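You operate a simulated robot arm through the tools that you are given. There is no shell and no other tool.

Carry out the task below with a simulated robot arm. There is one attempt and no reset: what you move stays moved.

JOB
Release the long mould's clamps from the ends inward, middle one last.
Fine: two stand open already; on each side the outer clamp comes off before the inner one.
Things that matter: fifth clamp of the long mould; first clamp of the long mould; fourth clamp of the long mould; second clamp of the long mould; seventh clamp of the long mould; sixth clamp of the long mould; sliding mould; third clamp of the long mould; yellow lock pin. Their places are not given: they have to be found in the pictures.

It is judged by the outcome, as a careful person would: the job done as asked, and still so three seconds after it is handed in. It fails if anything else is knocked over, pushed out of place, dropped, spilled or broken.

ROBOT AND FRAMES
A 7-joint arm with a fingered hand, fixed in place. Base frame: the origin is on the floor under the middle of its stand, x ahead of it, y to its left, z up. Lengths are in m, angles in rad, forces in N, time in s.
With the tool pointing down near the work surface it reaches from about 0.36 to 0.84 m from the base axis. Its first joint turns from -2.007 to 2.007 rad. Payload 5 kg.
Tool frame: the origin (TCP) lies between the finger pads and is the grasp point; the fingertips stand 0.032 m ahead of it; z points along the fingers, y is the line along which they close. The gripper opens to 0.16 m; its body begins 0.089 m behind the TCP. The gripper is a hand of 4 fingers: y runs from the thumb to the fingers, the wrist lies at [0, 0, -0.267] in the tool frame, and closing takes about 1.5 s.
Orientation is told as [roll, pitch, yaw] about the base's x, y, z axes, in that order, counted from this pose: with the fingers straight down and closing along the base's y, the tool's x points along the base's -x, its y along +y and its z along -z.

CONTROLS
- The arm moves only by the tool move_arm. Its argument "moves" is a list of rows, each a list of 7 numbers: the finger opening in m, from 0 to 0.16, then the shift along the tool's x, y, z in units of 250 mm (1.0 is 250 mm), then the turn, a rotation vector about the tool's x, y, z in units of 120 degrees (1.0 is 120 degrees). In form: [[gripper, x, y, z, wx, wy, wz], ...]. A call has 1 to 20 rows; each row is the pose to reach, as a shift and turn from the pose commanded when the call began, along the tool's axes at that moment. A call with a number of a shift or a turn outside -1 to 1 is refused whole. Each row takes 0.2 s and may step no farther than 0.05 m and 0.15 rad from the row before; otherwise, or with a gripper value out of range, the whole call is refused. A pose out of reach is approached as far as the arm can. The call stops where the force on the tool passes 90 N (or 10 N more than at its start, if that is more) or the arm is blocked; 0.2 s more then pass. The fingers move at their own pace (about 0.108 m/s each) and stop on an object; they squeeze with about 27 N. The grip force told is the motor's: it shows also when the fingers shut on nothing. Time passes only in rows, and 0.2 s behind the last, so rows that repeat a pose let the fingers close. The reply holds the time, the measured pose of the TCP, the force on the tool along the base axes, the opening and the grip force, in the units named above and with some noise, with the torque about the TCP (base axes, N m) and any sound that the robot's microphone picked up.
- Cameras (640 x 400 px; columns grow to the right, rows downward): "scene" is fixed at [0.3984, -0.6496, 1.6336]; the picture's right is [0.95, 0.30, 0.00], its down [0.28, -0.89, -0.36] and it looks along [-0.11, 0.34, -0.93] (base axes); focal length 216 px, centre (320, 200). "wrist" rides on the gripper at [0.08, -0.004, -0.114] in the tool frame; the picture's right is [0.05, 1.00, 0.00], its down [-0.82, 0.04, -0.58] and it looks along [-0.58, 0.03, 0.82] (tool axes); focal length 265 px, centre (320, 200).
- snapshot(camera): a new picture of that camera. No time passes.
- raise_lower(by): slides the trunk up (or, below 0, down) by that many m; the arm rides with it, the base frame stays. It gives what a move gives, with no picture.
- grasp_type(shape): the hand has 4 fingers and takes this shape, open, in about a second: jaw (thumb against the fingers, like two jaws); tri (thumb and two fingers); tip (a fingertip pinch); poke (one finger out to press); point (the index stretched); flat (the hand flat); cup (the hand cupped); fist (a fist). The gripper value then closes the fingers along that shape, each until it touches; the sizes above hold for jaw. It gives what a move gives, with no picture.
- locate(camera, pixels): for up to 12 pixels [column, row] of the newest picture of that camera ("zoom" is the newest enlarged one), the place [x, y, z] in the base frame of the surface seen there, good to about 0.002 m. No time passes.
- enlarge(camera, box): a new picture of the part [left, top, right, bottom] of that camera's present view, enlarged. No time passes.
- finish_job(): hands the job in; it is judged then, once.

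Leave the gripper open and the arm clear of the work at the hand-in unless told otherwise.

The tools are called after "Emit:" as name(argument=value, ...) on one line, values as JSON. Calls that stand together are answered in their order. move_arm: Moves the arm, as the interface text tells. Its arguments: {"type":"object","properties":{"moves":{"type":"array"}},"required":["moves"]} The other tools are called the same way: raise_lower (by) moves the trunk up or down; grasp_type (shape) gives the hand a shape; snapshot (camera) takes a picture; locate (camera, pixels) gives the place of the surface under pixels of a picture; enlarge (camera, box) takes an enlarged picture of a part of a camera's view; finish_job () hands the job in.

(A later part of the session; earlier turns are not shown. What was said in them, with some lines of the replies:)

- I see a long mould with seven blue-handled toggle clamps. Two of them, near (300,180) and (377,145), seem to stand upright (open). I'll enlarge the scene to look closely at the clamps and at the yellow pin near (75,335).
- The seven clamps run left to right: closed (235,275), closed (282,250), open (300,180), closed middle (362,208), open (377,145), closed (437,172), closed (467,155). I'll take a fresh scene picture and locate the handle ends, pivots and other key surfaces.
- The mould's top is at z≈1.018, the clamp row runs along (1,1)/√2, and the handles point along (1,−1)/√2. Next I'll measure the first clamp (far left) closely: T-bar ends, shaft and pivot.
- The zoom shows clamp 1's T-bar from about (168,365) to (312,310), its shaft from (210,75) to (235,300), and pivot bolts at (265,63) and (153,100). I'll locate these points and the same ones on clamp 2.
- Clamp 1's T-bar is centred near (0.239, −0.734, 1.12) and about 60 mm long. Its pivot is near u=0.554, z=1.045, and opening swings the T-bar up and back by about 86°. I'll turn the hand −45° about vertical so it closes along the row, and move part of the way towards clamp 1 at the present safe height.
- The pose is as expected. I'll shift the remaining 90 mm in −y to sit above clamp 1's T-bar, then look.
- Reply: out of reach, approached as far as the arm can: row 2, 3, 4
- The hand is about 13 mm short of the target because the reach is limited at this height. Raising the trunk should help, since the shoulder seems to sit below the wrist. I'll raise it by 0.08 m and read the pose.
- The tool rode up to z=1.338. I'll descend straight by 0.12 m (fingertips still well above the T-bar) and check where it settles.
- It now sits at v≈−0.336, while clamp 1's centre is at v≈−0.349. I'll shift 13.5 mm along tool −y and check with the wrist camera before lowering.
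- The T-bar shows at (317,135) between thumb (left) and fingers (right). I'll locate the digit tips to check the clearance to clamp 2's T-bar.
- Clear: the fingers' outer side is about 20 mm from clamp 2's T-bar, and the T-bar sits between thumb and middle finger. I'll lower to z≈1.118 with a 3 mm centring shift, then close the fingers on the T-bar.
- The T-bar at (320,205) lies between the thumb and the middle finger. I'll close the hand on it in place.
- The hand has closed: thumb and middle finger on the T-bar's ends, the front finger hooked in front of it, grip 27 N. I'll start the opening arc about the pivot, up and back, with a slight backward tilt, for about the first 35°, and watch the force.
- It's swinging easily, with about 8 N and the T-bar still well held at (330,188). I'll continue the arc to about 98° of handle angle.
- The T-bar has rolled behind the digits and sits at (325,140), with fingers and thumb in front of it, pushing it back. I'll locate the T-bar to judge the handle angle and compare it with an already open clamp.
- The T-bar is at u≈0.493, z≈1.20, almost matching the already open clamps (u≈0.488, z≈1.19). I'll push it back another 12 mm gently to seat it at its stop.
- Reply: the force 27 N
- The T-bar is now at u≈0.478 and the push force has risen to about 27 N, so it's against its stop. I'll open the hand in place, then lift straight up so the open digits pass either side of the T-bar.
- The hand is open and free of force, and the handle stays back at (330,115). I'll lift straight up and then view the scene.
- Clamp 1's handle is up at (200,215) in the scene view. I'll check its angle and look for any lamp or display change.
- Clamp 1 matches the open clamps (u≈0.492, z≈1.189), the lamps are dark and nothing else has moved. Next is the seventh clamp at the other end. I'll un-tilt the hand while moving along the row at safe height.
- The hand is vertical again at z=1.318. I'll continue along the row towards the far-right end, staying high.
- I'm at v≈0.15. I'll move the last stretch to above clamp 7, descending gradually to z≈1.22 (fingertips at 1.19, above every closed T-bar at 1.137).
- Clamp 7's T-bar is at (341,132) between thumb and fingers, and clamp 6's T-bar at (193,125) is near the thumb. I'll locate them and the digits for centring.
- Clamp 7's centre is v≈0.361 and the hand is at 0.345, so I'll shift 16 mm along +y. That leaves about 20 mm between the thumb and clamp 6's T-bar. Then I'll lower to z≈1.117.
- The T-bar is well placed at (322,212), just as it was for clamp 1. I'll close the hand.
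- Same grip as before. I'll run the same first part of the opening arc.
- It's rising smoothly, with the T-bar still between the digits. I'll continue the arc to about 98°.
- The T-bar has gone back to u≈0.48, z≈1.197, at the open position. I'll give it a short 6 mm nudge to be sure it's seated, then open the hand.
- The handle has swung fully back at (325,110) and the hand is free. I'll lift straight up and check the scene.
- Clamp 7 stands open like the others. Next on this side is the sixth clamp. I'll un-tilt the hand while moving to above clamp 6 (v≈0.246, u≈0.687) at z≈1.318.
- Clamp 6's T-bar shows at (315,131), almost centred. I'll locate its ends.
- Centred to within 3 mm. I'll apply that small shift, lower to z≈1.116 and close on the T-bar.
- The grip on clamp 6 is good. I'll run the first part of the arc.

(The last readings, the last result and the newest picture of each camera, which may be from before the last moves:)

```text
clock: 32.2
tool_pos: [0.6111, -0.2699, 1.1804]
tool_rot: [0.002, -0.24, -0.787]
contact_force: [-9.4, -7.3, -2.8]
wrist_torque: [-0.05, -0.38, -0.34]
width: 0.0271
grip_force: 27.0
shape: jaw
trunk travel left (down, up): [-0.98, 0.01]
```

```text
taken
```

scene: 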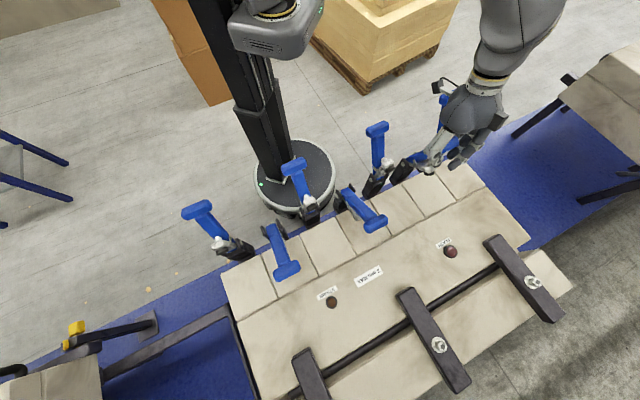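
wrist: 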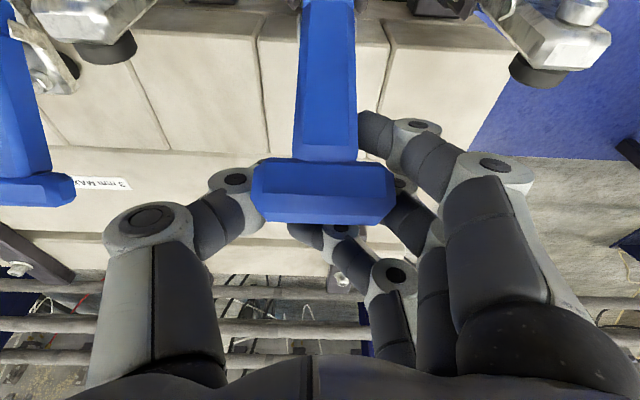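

Going well. I see a dark part of the hand near clamp 7's T-bar at (443,90); I'll zoom in to check whether it's close before continuing.

Emit:
enlarge(camera="scene", box=[360, 60, 552, 180])

Emit:
locate(camera="scene", pixels=[[444, 84], [447, 93], [438, 88], [496, 118], [443, 101], [470, 125], [378, 129]])

```text
3.33 times, centred on (456, 120) of scene
```

zoom: 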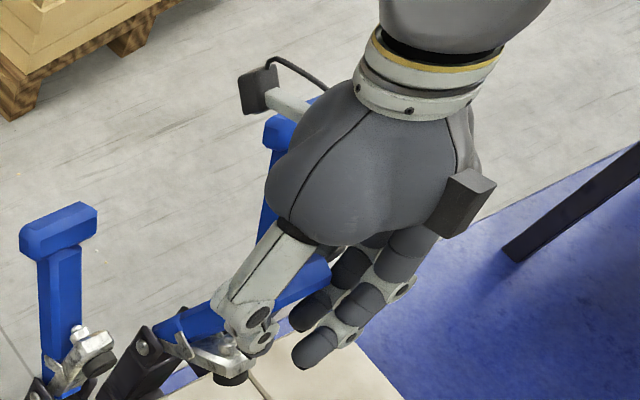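

```text
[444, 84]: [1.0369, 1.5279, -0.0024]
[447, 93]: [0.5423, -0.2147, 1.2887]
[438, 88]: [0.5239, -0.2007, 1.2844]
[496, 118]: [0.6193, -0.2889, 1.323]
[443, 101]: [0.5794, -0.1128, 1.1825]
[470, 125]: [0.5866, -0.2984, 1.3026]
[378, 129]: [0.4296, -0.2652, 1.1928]
```

The dark part is the wrist camera, at z≈1.285 and well above clamp 7's T-bar (top ≈1.2) and about 0.12 m to the side. It's safe to continue the arc.

Emit:
move_arm(moves=[[0.03, 0.0322, 0, -0.0298, 0, -0.0167, 0], [0.03, 0.0764, 0, -0.0592, 0, -0.0333, 0], [0.03, 0.123, 0, -0.0843, 0, -0.05, 0], [0.03, 0.1717, 0, -0.1054, 0, -0.0667, 0], [0.03, 0.222, 0, -0.122, 0, -0.0833, 0], [0.03, 0.2738, 0, -0.1343, 0, -0.1, 0], [0.03, 0.3263, 0, -0.142, 0, -0.1167, 0]])

Emit:
snapshot(camera="wrist")

Emit:
locate(camera="wrist", pixels=[[325, 120], [325, 140], [325, 155]])

```text
clock: 33.8
tool_pos: [0.5499, -0.2048, 1.1954]
tool_rot: [-0.002, -0.487, -0.782]
contact_force: [6.4, 6.1, -8.3]
wrist_torque: [-0.18, -0.18, -0.19]
width: 0.0171
grip_force: 26.7
shape: jaw
trunk travel left (down, up): [-0.98, 0.01]
```

```text
taken
```

wrist: 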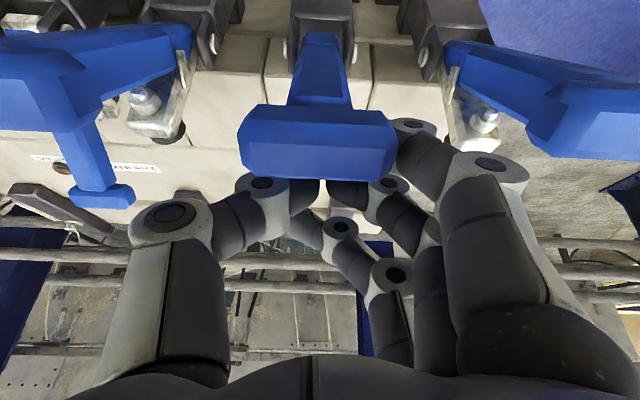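

```text
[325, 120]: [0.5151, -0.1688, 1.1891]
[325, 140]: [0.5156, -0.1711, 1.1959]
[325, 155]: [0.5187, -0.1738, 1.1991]
```

The handle is at u≈0.484, essentially open. I'll nudge it 6 mm, then open the hand only to 0.085 m to keep clear of the open neighbours on both sides.

Emit:
move_arm(moves=[[0.03, 0.0106, 0, -0.0056, 0, 0, 0], [0.03, 0.0212, 0, -0.0112, 0, 0, 0], [0.03, 0.0212, 0, -0.0112, 0, 0, 0]])

Emit:
move_arm(moves=[[0.085, -0.0142, 0, 0.0074, 0, 0, 0], [0.085, -0.0142, 0, 0.0074, 0, 0, 0], [0.085, -0.0142, 0, 0.0074, 0, 0, 0], [0.085, -0.0142, 0, 0.0074, 0, 0, 0], [0.085, -0.0142, 0, 0.0074, 0, 0, 0]])

Emit:
snapshot(camera="wrist")

```text
clock: 34.6
tool_pos: [0.5484, -0.2012, 1.1946]
tool_rot: [-0.004, -0.485, -0.785]
contact_force: [7.1, 3.4, -13.6]
wrist_torque: [-0.47, -0.14, -0.25]
width: 0.017
grip_force: 27.3
shape: jaw
trunk travel left (down, up): [-0.98, 0.01]
```

```text
clock: 35.8
tool_pos: [0.5498, -0.2046, 1.1954]
tool_rot: [-0.001, -0.485, -0.785]
contact_force: [0.1, -0.3, -0.8]
wrist_torque: [-0.01, 0.03, 0.02]
width: 0.0841
grip_force: 0.2
shape: jaw
trunk travel left (down, up): [-0.98, 0.01]
```

```text
taken
```

wrist: 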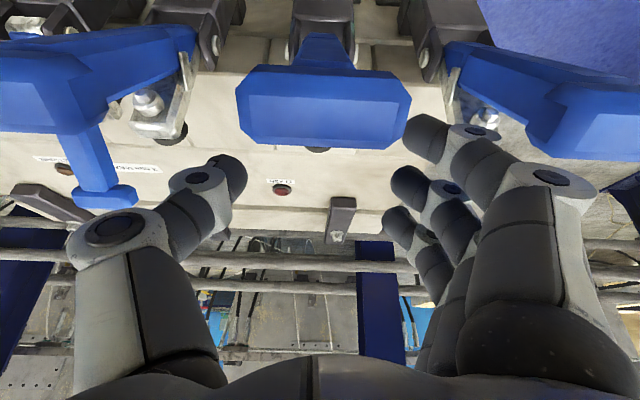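

Clamp 6 is open and the hand is free, with the T-bar centred between the digits. I'll lift straight up and look at the scene.

Emit:
move_arm(moves=[[0.085, -0.0743, 0, -0.1417, 0, 0, 0], [0.085, -0.1487, 0, -0.2833, 0, 0, 0], [0.085, -0.223, 0, -0.425, 0, 0, 0]])

Emit:
snapshot(camera="scene")

```text
clock: 36.6
tool_pos: [0.5455, -0.2037, 1.3176]
tool_rot: [-0.001, -0.486, -0.785]
contact_force: [-0.9, -0.5, 0.8]
wrist_torque: [-0.04, -0.03, 0.02]
width: 0.0843
grip_force: 0.1
shape: jaw
trunk travel left (down, up): [-0.98, 0.01]
```

```text
taken
```

scene: 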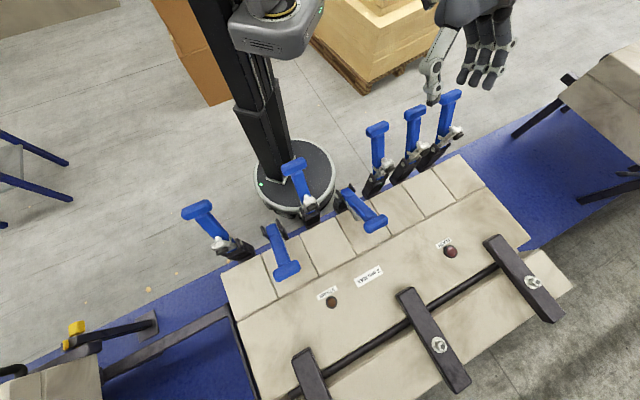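

Clamp 6 is open, so the right side is finished apart from the middle clamp. Now I'll go back along the row to the second clamp, first un-tilting and moving 0.25 m along −v.

Emit:
move_arm(moves=[[0.1, 0, -0.1667, 0, 0, 0.0386, 0], [0.1, 0, -0.3333, 0, 0, 0.0772, 0], [0.1, 0, -0.5, 0, 0, 0.1158, 0], [0.1, 0, -0.6667, 0, 0, 0.1545, 0], [0.1, 0, -0.8333, 0, 0, 0.1931, 0], [0.1, 0, -1.0, 0, 0, 0.2317, 0]])

Emit:
move_arm(moves=[[0.1, -0.09, -0.128, 0, 0, 0, 0], [0.1, -0.18, -0.256, 0, 0, 0, 0], [0.1, -0.27, -0.384, 0, 0, 0, 0], [0.1, -0.36, -0.512, 0, 0, 0, 0], [0.1, -0.45, -0.64, 0, 0, 0, 0], [0.1, -0.54, -0.768, 0, 0, 0, 0], [0.1, -0.628, -0.896, 0, 0, 0, 0]])

Emit:
move_arm(moves=[[0.1, 0, 0, 0.14, 0, 0, 0], [0.1, 0, 0, 0.28, 0, 0, 0], [0.1, 0, 0, 0.39, 0, 0, 0]])

Emit:
snapshot(camera="wrist")

```text
clock: 38.0
tool_pos: [0.3712, -0.3833, 1.3149]
tool_rot: [0.002, 0.002, -0.784]
contact_force: [0.3, -0.8, 0.1]
wrist_torque: [0.08, -0.01, 0.0]
width: 0.0994
grip_force: 0.0
shape: jaw
trunk travel left (down, up): [-0.98, 0.01]
```

```text
clock: 39.6
tool_pos: [0.3234, -0.6535, 1.3132]
tool_rot: [0.002, 0.0, -0.787]
contact_force: [0.0, -0.7, -0.5]
wrist_torque: [0.07, -0.03, 0.03]
width: 0.0995
grip_force: 0.1
shape: jaw
trunk travel left (down, up): [-0.98, 0.01]
```

```text
clock: 40.4
tool_pos: [0.3249, -0.6515, 1.2175]
tool_rot: [-0.001, 0.0, -0.786]
contact_force: [-0.1, 0.5, -0.6]
wrist_torque: [0.01, 0.0, 0.01]
width: 0.0997
grip_force: 0.1
shape: jaw
trunk travel left (down, up): [-0.98, 0.01]
```

```text
taken
```

wrist: 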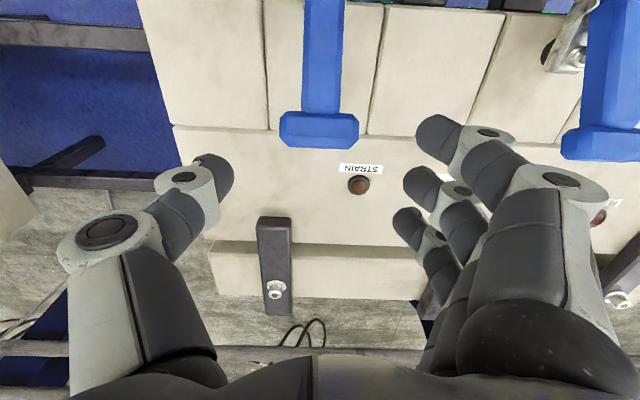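

Clamp 2's T-bar is at (319,130) between the digits. I'll locate its ends for centring.

Emit:
locate(camera="wrist", pixels=[[282, 130], [357, 130], [319, 130], [222, 170], [415, 185]])

```text
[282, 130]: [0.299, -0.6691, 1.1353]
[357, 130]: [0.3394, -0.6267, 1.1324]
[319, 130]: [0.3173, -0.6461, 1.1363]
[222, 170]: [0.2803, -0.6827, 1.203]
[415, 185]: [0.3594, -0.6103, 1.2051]
```

Centred within 2 mm. I'll lower to z≈1.116 and close.

Emit:
move_arm(moves=[[0.1, 0, -0.006, 0.14, 0, 0, 0], [0.1, 0, -0.006, 0.28, 0, 0, 0], [0.1, 0, -0.006, 0.405, 0, 0, 0]])

Emit:
move_arm(moves=[[0.04, 0, 0, 0, 0, 0, 0], [0.04, 0, 0, 0, 0, 0, 0], [0.04, 0, 0, 0, 0, 0, 0], [0.04, 0, 0, 0, 0, 0, 0], [0.04, 0, 0, 0, 0, 0, 0], [0.04, 0, 0, 0, 0, 0, 0]])

Emit:
snapshot(camera="wrist")

```text
clock: 41.2
tool_pos: [0.3231, -0.6533, 1.115]
tool_rot: [-0.001, -0.001, -0.785]
contact_force: [0.1, 0.7, -0.2]
wrist_torque: [0.04, 0.04, 0.0]
width: 0.0996
grip_force: 0.0
shape: jaw
trunk travel left (down, up): [-0.98, 0.01]
```

```text
clock: 42.6
tool_pos: [0.3209, -0.6549, 1.1138]
tool_rot: [0.0, 0.0, -0.786]
contact_force: [-3.2, -5.9, -6.6]
wrist_torque: [0.21, -0.17, -0.29]
width: 0.0287
grip_force: 26.8
shape: jaw
trunk travel left (down, up): [-0.98, 0.01]
```

```text
taken
```

wrist: 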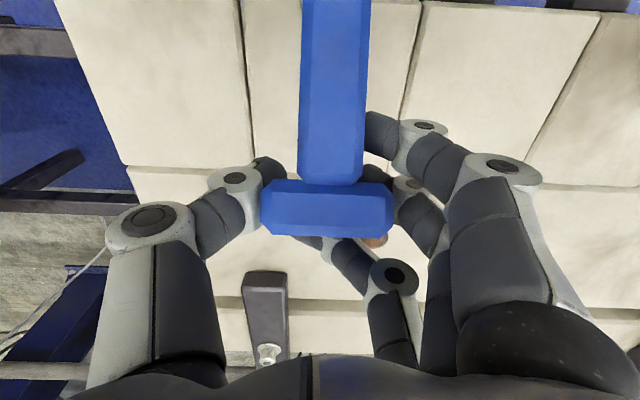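

The grip on clamp 2 is like the earlier ones. I'll run the first part of the arc.

Emit:
move_arm(moves=[[0.03, 0.024, 0, -0.042, 0, -0.015, 0], [0.03, 0.0544, 0, -0.086, 0, -0.0317, 0], [0.03, 0.0884, 0, -0.1272, 0, -0.048, 0], [0.03, 0.126, 0, -0.1656, 0, -0.065, 0], [0.03, 0.1668, 0, -0.2004, 0, -0.0817, 0], [0.03, 0.2104, 0, -0.2316, 0, -0.098, 0], [0.03, 0.2564, 0, -0.2584, 0, -0.115, 0]])

Emit:
snapshot(camera="wrist")

Emit:
snapshot(camera="scene")

```text
clock: 44.2
tool_pos: [0.2754, -0.6078, 1.1798]
tool_rot: [0.0, -0.242, -0.787]
contact_force: [-8.4, -3.2, -8.5]
wrist_torque: [-0.11, -0.47, -0.4]
width: 0.0248
grip_force: 26.7
shape: jaw
trunk travel left (down, up): [-0.98, 0.01]
```

```text
taken
```

wrist: 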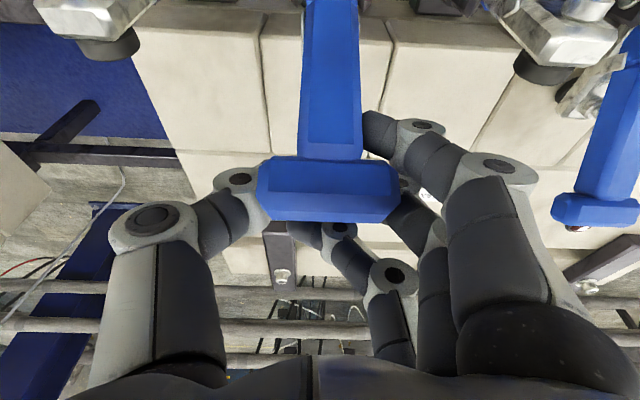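

```text
taken
```

scene: 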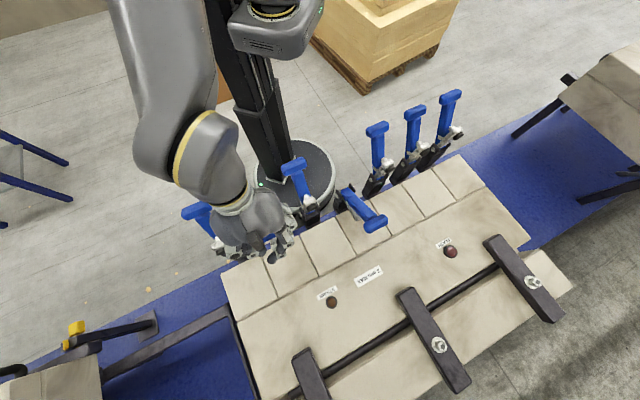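

Clamp 2 is rising well. The forearm passes near clamp 1's open handle in this view, so I'll check its height there before continuing.

Emit:
locate(camera="scene", pixels=[[205, 165], [190, 180], [222, 215], [235, 205], [160, 165], [215, 245], [192, 213], [205, 222], [245, 190]])

Emit:
enlarge(camera="scene", box=[150, 130, 342, 270])

```text
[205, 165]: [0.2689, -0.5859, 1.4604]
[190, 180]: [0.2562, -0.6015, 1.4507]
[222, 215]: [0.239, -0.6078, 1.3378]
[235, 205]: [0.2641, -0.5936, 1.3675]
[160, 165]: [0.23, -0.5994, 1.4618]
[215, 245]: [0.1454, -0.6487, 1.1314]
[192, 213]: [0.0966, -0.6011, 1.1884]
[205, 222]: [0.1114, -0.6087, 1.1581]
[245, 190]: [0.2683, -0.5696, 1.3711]
```

```text
2.86 times, centred on (246, 200) of scene
```

zoom: 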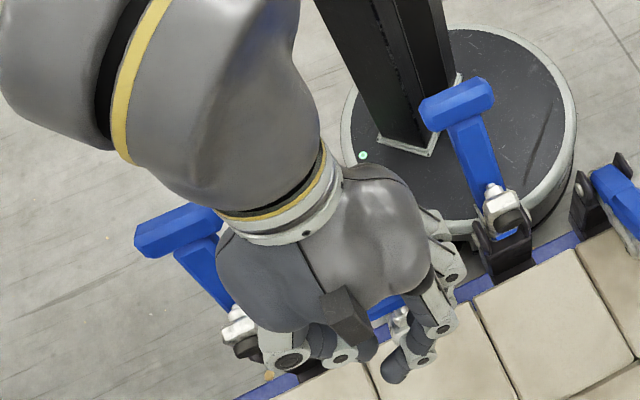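

The forearm is at z≥1.34 there, at least 0.14 m above clamp 1's handle. I'll continue the arc.

Emit:
move_arm(moves=[[0.03, 0.0322, 0, -0.0298, 0, -0.0167, 0], [0.03, 0.0764, 0, -0.0592, 0, -0.0333, 0], [0.03, 0.123, 0, -0.0843, 0, -0.05, 0], [0.03, 0.1717, 0, -0.1054, 0, -0.0667, 0], [0.03, 0.222, 0, -0.122, 0, -0.0833, 0], [0.03, 0.2738, 0, -0.1343, 0, -0.1, 0], [0.03, 0.3263, 0, -0.142, 0, -0.1167, 0]])

Emit:
snapshot(camera="wrist")

Emit:
locate(camera="wrist", pixels=[[325, 120], [325, 140], [325, 155]])

Emit:
snapshot(camera="scene")

```text
clock: 45.8
tool_pos: [0.2173, -0.545, 1.1957]
tool_rot: [0.0, -0.487, -0.785]
contact_force: [5.4, 5.2, -8.2]
wrist_torque: [-0.22, -0.12, -0.1]
width: 0.0157
grip_force: 26.9
shape: jaw
trunk travel left (down, up): [-0.98, 0.01]
```

```text
taken
```

wrist: 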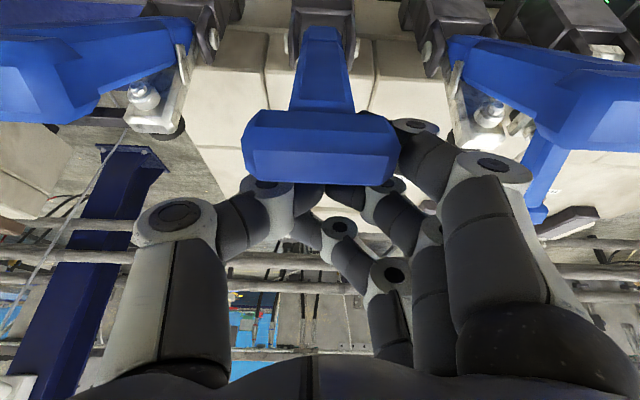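

```text
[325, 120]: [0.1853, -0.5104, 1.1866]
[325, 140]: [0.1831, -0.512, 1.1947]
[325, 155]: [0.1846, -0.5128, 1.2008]
```

```text
taken
```

scene: 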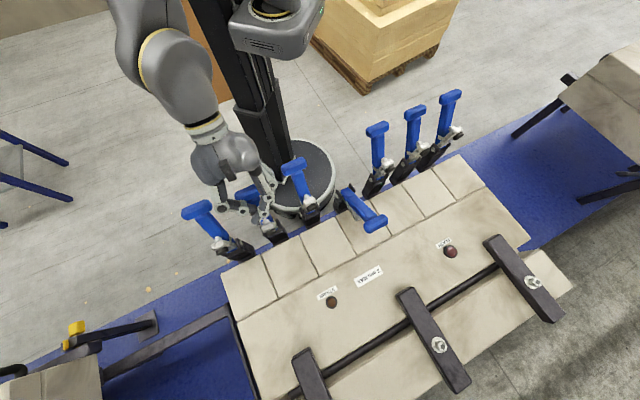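

Clamp 2's T-bar is at u≈0.491. I'll nudge it back 10 mm to seat it, then open the hand to 0.085 m.

Emit:
move_arm(moves=[[0.03, 0.0118, 0, -0.0062, 0, 0, 0], [0.03, 0.0236, 0, -0.0124, 0, 0, 0], [0.03, 0.0354, 0, -0.0186, 0, 0, 0]])

Emit:
move_arm(moves=[[0.085, -0.0142, 0, 0.0074, 0, 0, 0], [0.085, -0.0142, 0, 0.0074, 0, 0, 0], [0.085, -0.0142, 0, 0.0074, 0, 0, 0], [0.085, -0.0142, 0, 0.0074, 0, 0, 0], [0.085, -0.0142, 0, 0.0074, 0, 0, 0]])

Emit:
snapshot(camera="wrist")

```text
clock: 46.6
tool_pos: [0.2116, -0.5386, 1.1948]
tool_rot: [0.002, -0.483, -0.784]
contact_force: [9.3, 2.0, -20.1]
wrist_torque: [-0.74, -0.13, -0.3]
width: 0.0146
grip_force: 27.1
shape: jaw
trunk travel left (down, up): [-0.98, 0.01]
```

```text
clock: 47.8
tool_pos: [0.212, -0.5414, 1.1969]
tool_rot: [0.0, -0.486, -0.784]
contact_force: [0.4, -0.6, 0.0]
wrist_torque: [0.0, 0.0, 0.03]
width: 0.0842
grip_force: 0.1
shape: jaw
trunk travel left (down, up): [-0.98, 0.01]
```

```text
taken
```

wrist: 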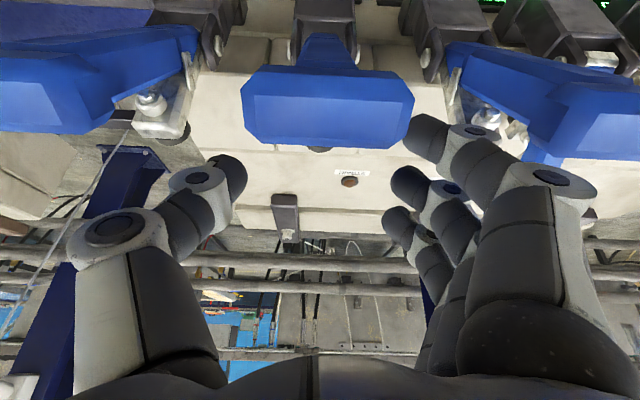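

Clamp 2 is open and the hand is free of force. I'll lift straight up and check the scene.

Emit:
move_arm(moves=[[0.085, -0.0743, 0, -0.1417, 0, 0, 0], [0.085, -0.1487, 0, -0.2833, 0, 0, 0], [0.085, -0.223, 0, -0.425, 0, 0, 0]])

Emit:
snapshot(camera="scene")

Emit:
enlarge(camera="scene", box=[170, 80, 490, 280])

```text
clock: 48.6
tool_pos: [0.2133, -0.5387, 1.3131]
tool_rot: [-0.001, -0.485, -0.784]
contact_force: [-1.2, 1.2, 0.0]
wrist_torque: [-0.02, 0.02, -0.02]
width: 0.0843
grip_force: 0.1
shape: jaw
trunk travel left (down, up): [-0.98, 0.01]
```

```text
taken
```

scene: 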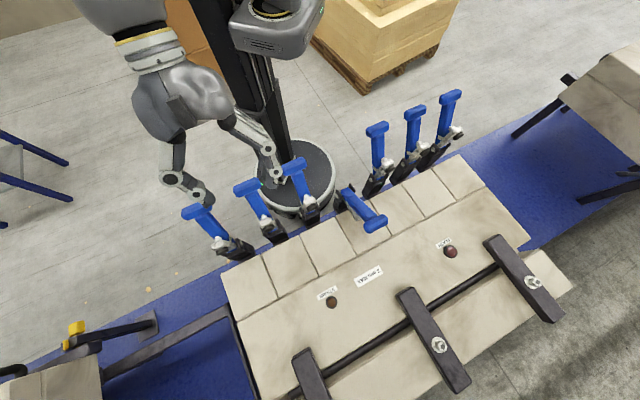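

```text
2.00 times, centred on (330, 180) of scene
```

zoom: 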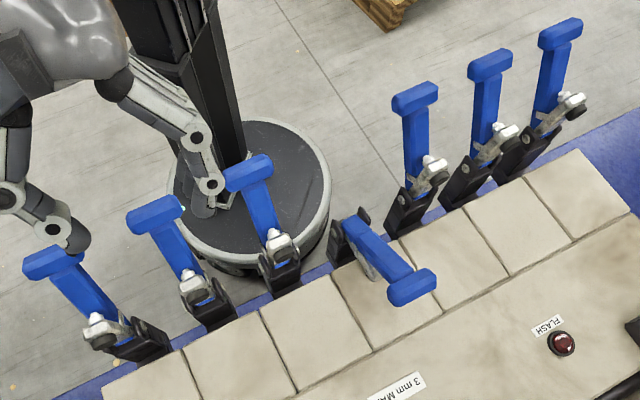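

Six clamps now stand open and only the middle (fourth) one remains. I'll move to it: un-tilt while shifting +v by 0.236 m, then forward over its T-bar, then down to z≈1.217 for a look.

Emit:
move_arm(moves=[[0.1, 0, 0.157, 0, 0, 0.0386, 0], [0.1, 0, 0.314, 0, 0, 0.0772, 0], [0.1, 0, 0.471, 0, 0, 0.1158, 0], [0.1, 0, 0.628, 0, 0, 0.1545, 0], [0.1, 0, 0.785, 0, 0, 0.1931, 0], [0.1, 0, 0.942, 0, 0, 0.2317, 0]])

Emit:
move_arm(moves=[[0.1, -0.157, 0, 0, 0, 0, 0], [0.1, -0.314, 0, 0, 0, 0, 0], [0.1, -0.471, 0, 0, 0, 0, 0], [0.1, -0.628, 0, 0, 0, 0, 0], [0.1, -0.628, 0, 0.13, 0, 0, 0], [0.1, -0.628, 0, 0.26, 0, 0, 0], [0.1, -0.628, 0, 0.38, 0, 0, 0]])

Emit:
snapshot(camera="wrist")

```text
clock: 50.0
tool_pos: [0.3785, -0.372, 1.3182]
tool_rot: [-0.002, 0.003, -0.787]
contact_force: [0.1, 0.4, -0.7]
wrist_torque: [-0.01, 0.02, 0.01]
width: 0.0996
grip_force: 0.0
shape: jaw
trunk travel left (down, up): [-0.98, 0.01]
```

```text
clock: 51.6
tool_pos: [0.4887, -0.4871, 1.2208]
tool_rot: [0.001, -0.001, -0.785]
contact_force: [-0.3, -0.2, 0.8]
wrist_torque: [0.05, -0.03, -0.01]
width: 0.0997
grip_force: 0.1
shape: jaw
trunk travel left (down, up): [-0.98, 0.01]
```

```text
taken
```

wrist: 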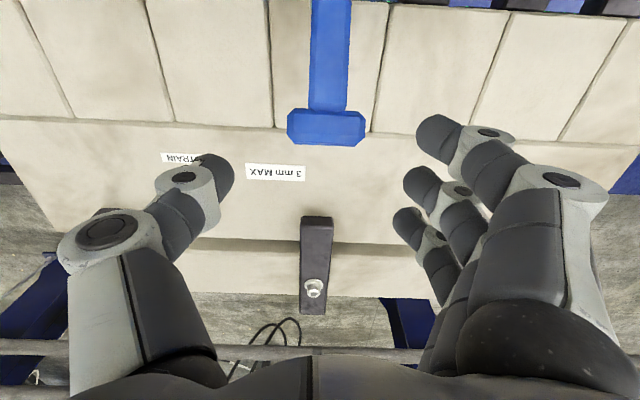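

The middle clamp's T-bar is at (326,127). I'll locate its ends for centring.

Emit:
locate(camera="wrist", pixels=[[290, 127], [363, 127], [326, 127], [222, 170], [415, 185]])

```text
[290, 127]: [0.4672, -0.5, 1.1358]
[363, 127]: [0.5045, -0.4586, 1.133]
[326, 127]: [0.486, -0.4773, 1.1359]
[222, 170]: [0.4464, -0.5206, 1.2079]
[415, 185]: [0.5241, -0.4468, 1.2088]
```

The hand needs a 3.5 mm shift along +v. I'll apply it, lower to z≈1.116 and close on the T-bar.

Emit:
move_arm(moves=[[0.1, 0, 0.014, 0.14, 0, 0, 0], [0.1, 0, 0.014, 0.28, 0, 0, 0], [0.1, 0, 0.014, 0.419, 0, 0, 0]])

Emit:
move_arm(moves=[[0.04, 0, 0, 0, 0, 0, 0], [0.04, 0, 0, 0, 0, 0, 0], [0.04, 0, 0, 0, 0, 0, 0], [0.04, 0, 0, 0, 0, 0, 0], [0.04, 0, 0, 0, 0, 0, 0], [0.04, 0, 0, 0, 0, 0, 0]])

Emit:
snapshot(camera="wrist")

```text
clock: 52.4
tool_pos: [0.4931, -0.485, 1.116]
tool_rot: [0.0, 0.0, -0.787]
contact_force: [0.0, 0.1, 0.2]
wrist_torque: [0.04, 0.03, 0.02]
width: 0.0996
grip_force: 0.1
shape: jaw
trunk travel left (down, up): [-0.98, 0.01]
```

```text
clock: 53.8
tool_pos: [0.4912, -0.486, 1.1154]
tool_rot: [-0.001, 0.001, -0.787]
contact_force: [-4.7, -4.5, -6.3]
wrist_torque: [0.23, -0.18, -0.27]
width: 0.031
grip_force: 27.3
shape: jaw
trunk travel left (down, up): [-0.98, 0.01]
```

```text
taken
```

wrist: 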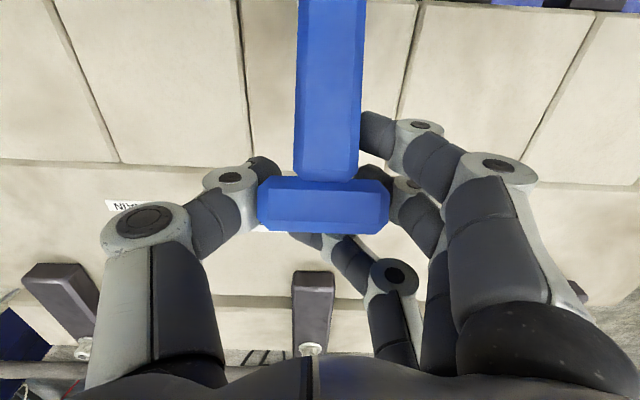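

The grip on the middle clamp is the same as before. I'll run the first part of its arc.

Emit:
move_arm(moves=[[0.03, 0.024, 0, -0.042, 0, -0.015, 0], [0.03, 0.0544, 0, -0.086, 0, -0.0317, 0], [0.03, 0.0884, 0, -0.1272, 0, -0.048, 0], [0.03, 0.126, 0, -0.1656, 0, -0.065, 0], [0.03, 0.1668, 0, -0.2004, 0, -0.0817, 0], [0.03, 0.2104, 0, -0.2316, 0, -0.098, 0], [0.03, 0.2564, 0, -0.2584, 0, -0.115, 0]])

Emit:
snapshot(camera="wrist")

Emit:
snapshot(camera="scene")

```text
clock: 55.4
tool_pos: [0.4438, -0.4401, 1.1813]
tool_rot: [0.002, -0.242, -0.787]
contact_force: [-11.4, -8.3, -4.3]
wrist_torque: [-0.09, -0.39, -0.29]
width: 0.0275
grip_force: 27.1
shape: jaw
trunk travel left (down, up): [-0.98, 0.01]
```

```text
taken
```

wrist: 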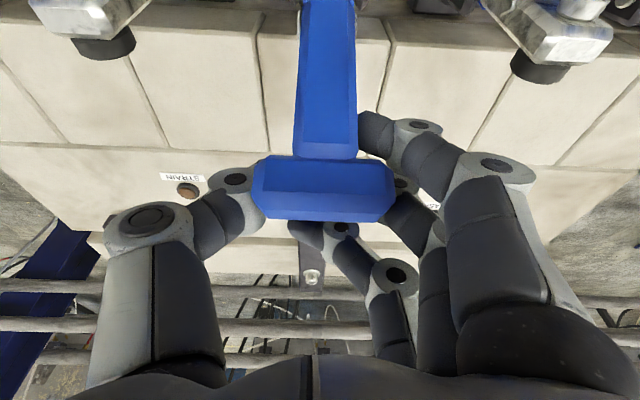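

```text
taken
```

scene: 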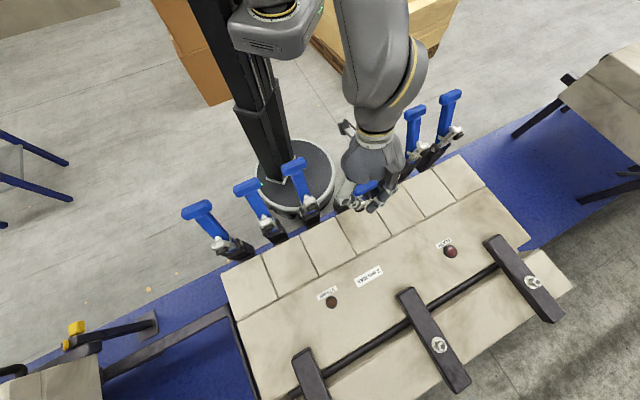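

It's rising well. The forearm now hides clamp 5, so I'll check its height there before continuing.

Emit:
locate(camera="scene", pixels=[[377, 115], [360, 100], [395, 120], [405, 90], [380, 135], [400, 150], [348, 128], [412, 115]])

Emit:
enlarge(camera="scene", box=[310, 70, 470, 220])

```text
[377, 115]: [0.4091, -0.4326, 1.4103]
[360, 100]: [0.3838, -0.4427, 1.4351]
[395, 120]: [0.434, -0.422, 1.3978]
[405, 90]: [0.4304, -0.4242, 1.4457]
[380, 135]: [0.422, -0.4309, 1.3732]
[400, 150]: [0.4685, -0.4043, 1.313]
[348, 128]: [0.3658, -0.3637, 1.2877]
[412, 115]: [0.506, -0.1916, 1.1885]
```

```text
2.67 times, centred on (390, 145) of scene
```

zoom: 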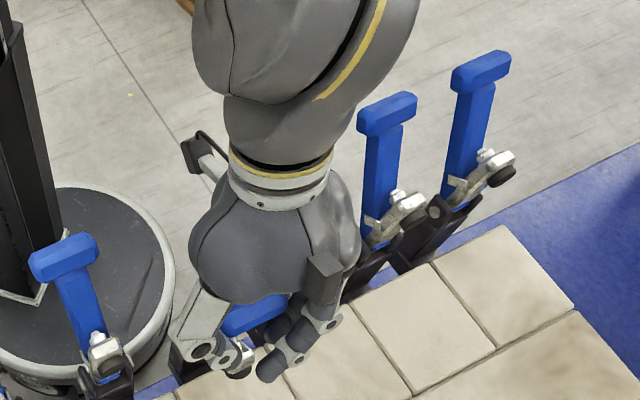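

The wrist and forearm are at z≥1.37, well above clamp 5's handle. I'll continue the arc.

Emit:
move_arm(moves=[[0.03, 0.0322, 0, -0.0298, 0, -0.0167, 0], [0.03, 0.0764, 0, -0.0592, 0, -0.0333, 0], [0.03, 0.123, 0, -0.0843, 0, -0.05, 0], [0.03, 0.1717, 0, -0.1054, 0, -0.0667, 0], [0.03, 0.222, 0, -0.122, 0, -0.0833, 0], [0.03, 0.2738, 0, -0.1343, 0, -0.1, 0], [0.03, 0.3263, 0, -0.142, 0, -0.1167, 0]])

Emit:
snapshot(camera="wrist")

Emit:
locate(camera="wrist", pixels=[[325, 120], [325, 140], [325, 155]])

Emit:
snapshot(camera="scene")

```text
clock: 57.0
tool_pos: [0.3845, -0.3736, 1.1954]
tool_rot: [0.0, -0.484, -0.786]
contact_force: [5.7, 6.0, -5.3]
wrist_torque: [-0.1, -0.13, -0.11]
width: 0.0174
grip_force: 27.0
shape: jaw
trunk travel left (down, up): [-0.98, 0.01]
```

```text
taken
```

wrist: 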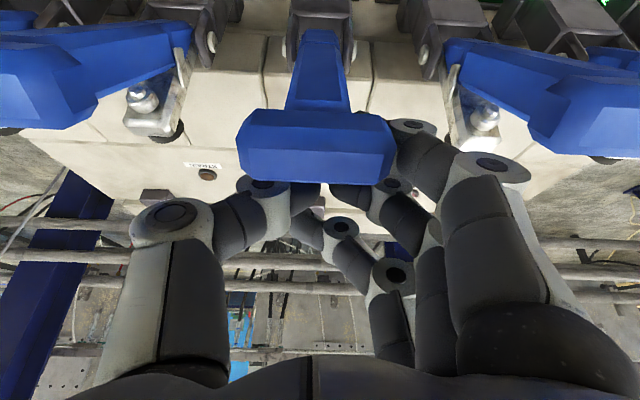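

```text
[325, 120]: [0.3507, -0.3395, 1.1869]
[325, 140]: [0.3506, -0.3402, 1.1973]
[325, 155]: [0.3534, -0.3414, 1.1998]
```

```text
taken
```

scene: 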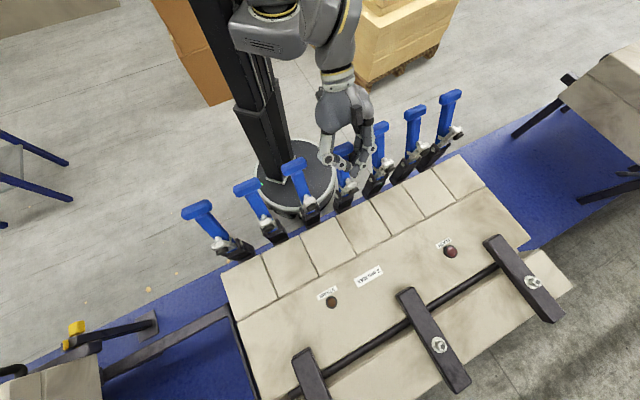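

The middle clamp's T-bar is at u≈0.489. I'll nudge it back 8 mm to seat it, then open the hand to 0.085 m between the open neighbours.

Emit:
move_arm(moves=[[0.03, 0.0106, 0, -0.0056, 0, 0, 0], [0.03, 0.0212, 0, -0.0112, 0, 0, 0], [0.03, 0.0283, 0, -0.0149, 0, 0, 0]])

Emit:
move_arm(moves=[[0.085, -0.0142, 0, 0.0074, 0, 0, 0], [0.085, -0.0142, 0, 0.0074, 0, 0, 0], [0.085, -0.0142, 0, 0.0074, 0, 0, 0], [0.085, -0.0142, 0, 0.0074, 0, 0, 0], [0.085, -0.0142, 0, 0.0074, 0, 0, 0]])

Emit:
snapshot(camera="wrist")

```text
clock: 57.8
tool_pos: [0.3804, -0.3708, 1.1948]
tool_rot: [0.0, -0.484, -0.785]
contact_force: [7.0, 2.9, -14.6]
wrist_torque: [-0.49, -0.14, -0.24]
width: 0.0173
grip_force: 26.8
shape: jaw
trunk travel left (down, up): [-0.98, 0.01]
```

```text
clock: 59.0
tool_pos: [0.3816, -0.3725, 1.1962]
tool_rot: [-0.001, -0.488, -0.787]
contact_force: [0.3, -0.1, 1.5]
wrist_torque: [0.0, 0.0, 0.03]
width: 0.0843
grip_force: 0.1
shape: jaw
trunk travel left (down, up): [-0.98, 0.01]
```

```text
taken
```

wrist: 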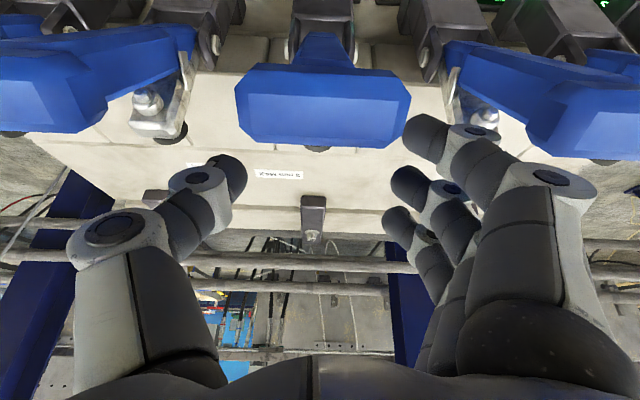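

The middle clamp has swung fully back and the hand is free. I'll lift straight up well clear.

Emit:
move_arm(moves=[[0.085, -0.0743, 0, -0.1417, 0, 0, 0], [0.085, -0.1487, 0, -0.2833, 0, 0, 0], [0.085, -0.223, 0, -0.425, 0, 0, 0]])

Emit:
snapshot(camera="scene")

Emit:
enlarge(camera="scene", box=[170, 80, 490, 280])

```text
clock: 59.8
tool_pos: [0.3805, -0.3712, 1.3167]
tool_rot: [0.0, -0.485, -0.785]
contact_force: [-0.2, 0.1, -0.1]
wrist_torque: [0.0, -0.04, -0.02]
width: 0.0845
grip_force: 0.0
shape: jaw
trunk travel left (down, up): [-0.98, 0.01]
```

```text
taken
```

scene: 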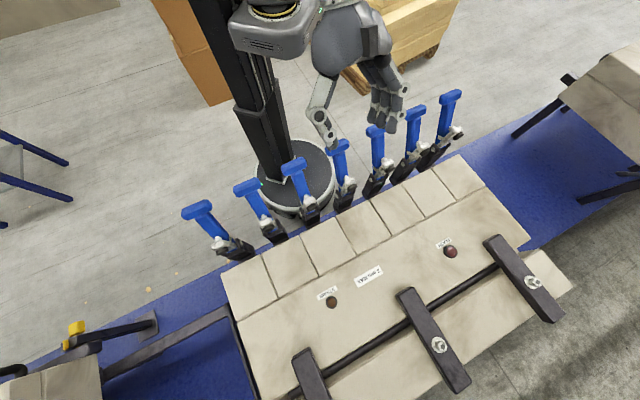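

```text
2.00 times, centred on (330, 180) of scene
```

zoom: 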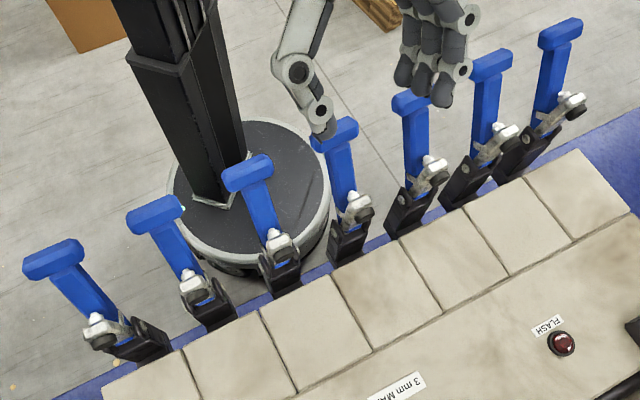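

All seven clamps stand open. I'll raise the hand further, un-tilt it and open it fully, then do a final check of the handles, lamps, yellow pin and sliding mould.

Emit:
move_arm(moves=[[0.1, -0.03, 0, -0.057, 0, 0.0, 0], [0.12, -0.06, 0, -0.113, 0, 0.0, 0], [0.14, -0.09, 0, -0.17, 0, 0.0386, 0], [0.16, -0.12, 0, -0.227, 0, 0.0772, 0], [0.16, -0.149, 0, -0.283, 0, 0.1158, 0], [0.16, -0.149, 0, -0.283, 0, 0.1545, 0], [0.16, -0.149, 0, -0.283, 0, 0.1931, 0], [0.16, -0.149, 0, -0.283, 0, 0.2317, 0]])

Emit:
snapshot(camera="scene")

Emit:
locate(camera="scene", pixels=[[195, 211], [245, 186], [293, 165], [340, 146], [375, 130], [415, 111], [451, 94], [76, 327], [60, 385], [300, 320]])

Emit:
enlarge(camera="scene", box=[170, 80, 490, 280])

Emit:
enlarge(camera="scene", box=[0, 230, 272, 400])

```text
clock: 61.6
tool_pos: [0.3822, -0.3745, 1.3963]
tool_rot: [-0.002, 0.002, -0.787]
contact_force: [-0.9, -0.3, 0.1]
wrist_torque: [0.02, 0.05, 0.04]
width: 0.1598
grip_force: 0.0
shape: jaw
trunk travel left (down, up): [-0.98, 0.01]
```

```text
taken
```

scene: 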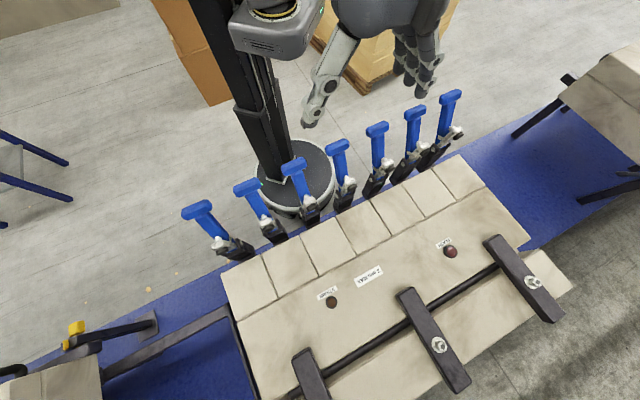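

```text
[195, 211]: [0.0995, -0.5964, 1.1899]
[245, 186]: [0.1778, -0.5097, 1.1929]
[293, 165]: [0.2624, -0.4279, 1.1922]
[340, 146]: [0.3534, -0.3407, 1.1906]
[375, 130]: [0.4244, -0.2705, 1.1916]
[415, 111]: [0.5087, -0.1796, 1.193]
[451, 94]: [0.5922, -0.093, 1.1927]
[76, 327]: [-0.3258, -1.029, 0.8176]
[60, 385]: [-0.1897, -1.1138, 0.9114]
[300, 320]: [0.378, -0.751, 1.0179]
```

```text
2.00 times, centred on (330, 180) of scene
```

zoom: 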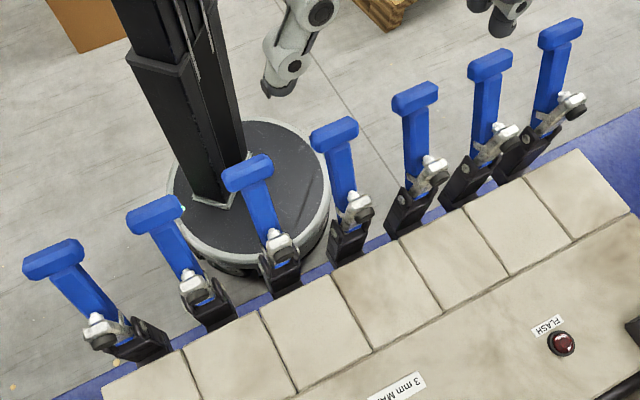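

```text
2.35 times, centred on (136, 315) of scene
```

zoom: 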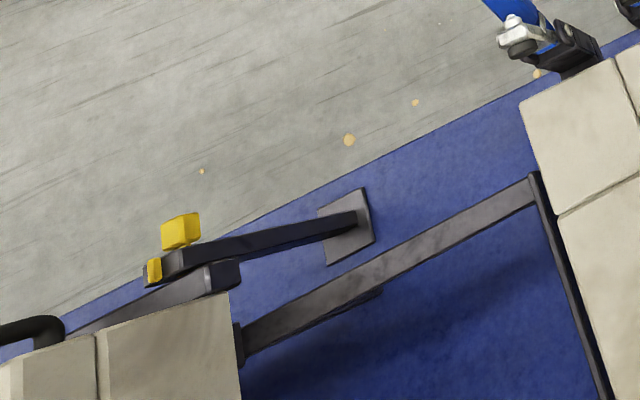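

All seven handles sit at the same open position (z≈1.19, u≈0.49). The lamps are dark, the yellow pin and sliding mould are where they were, and the hand is open and clear at z≈1.40. I released the clamps in the order 1, 7, 6, 2, then the middle 4 last, with 3 and 5 already open. I'm handing in the job.

Emit:
finish_job()

```text
The job is handed in.
```

All seven clamps on the long mould are now open, and the job has been handed in. I released them in the order first, seventh, sixth, second, and then the middle (fourth) one last. The third and fifth were already open.

In the final check, every handle sat at the same fully open position. The yellow lock pin and the sliding mould had not moved, and nothing else was disturbed. The hand was left open and clear above the clamps.
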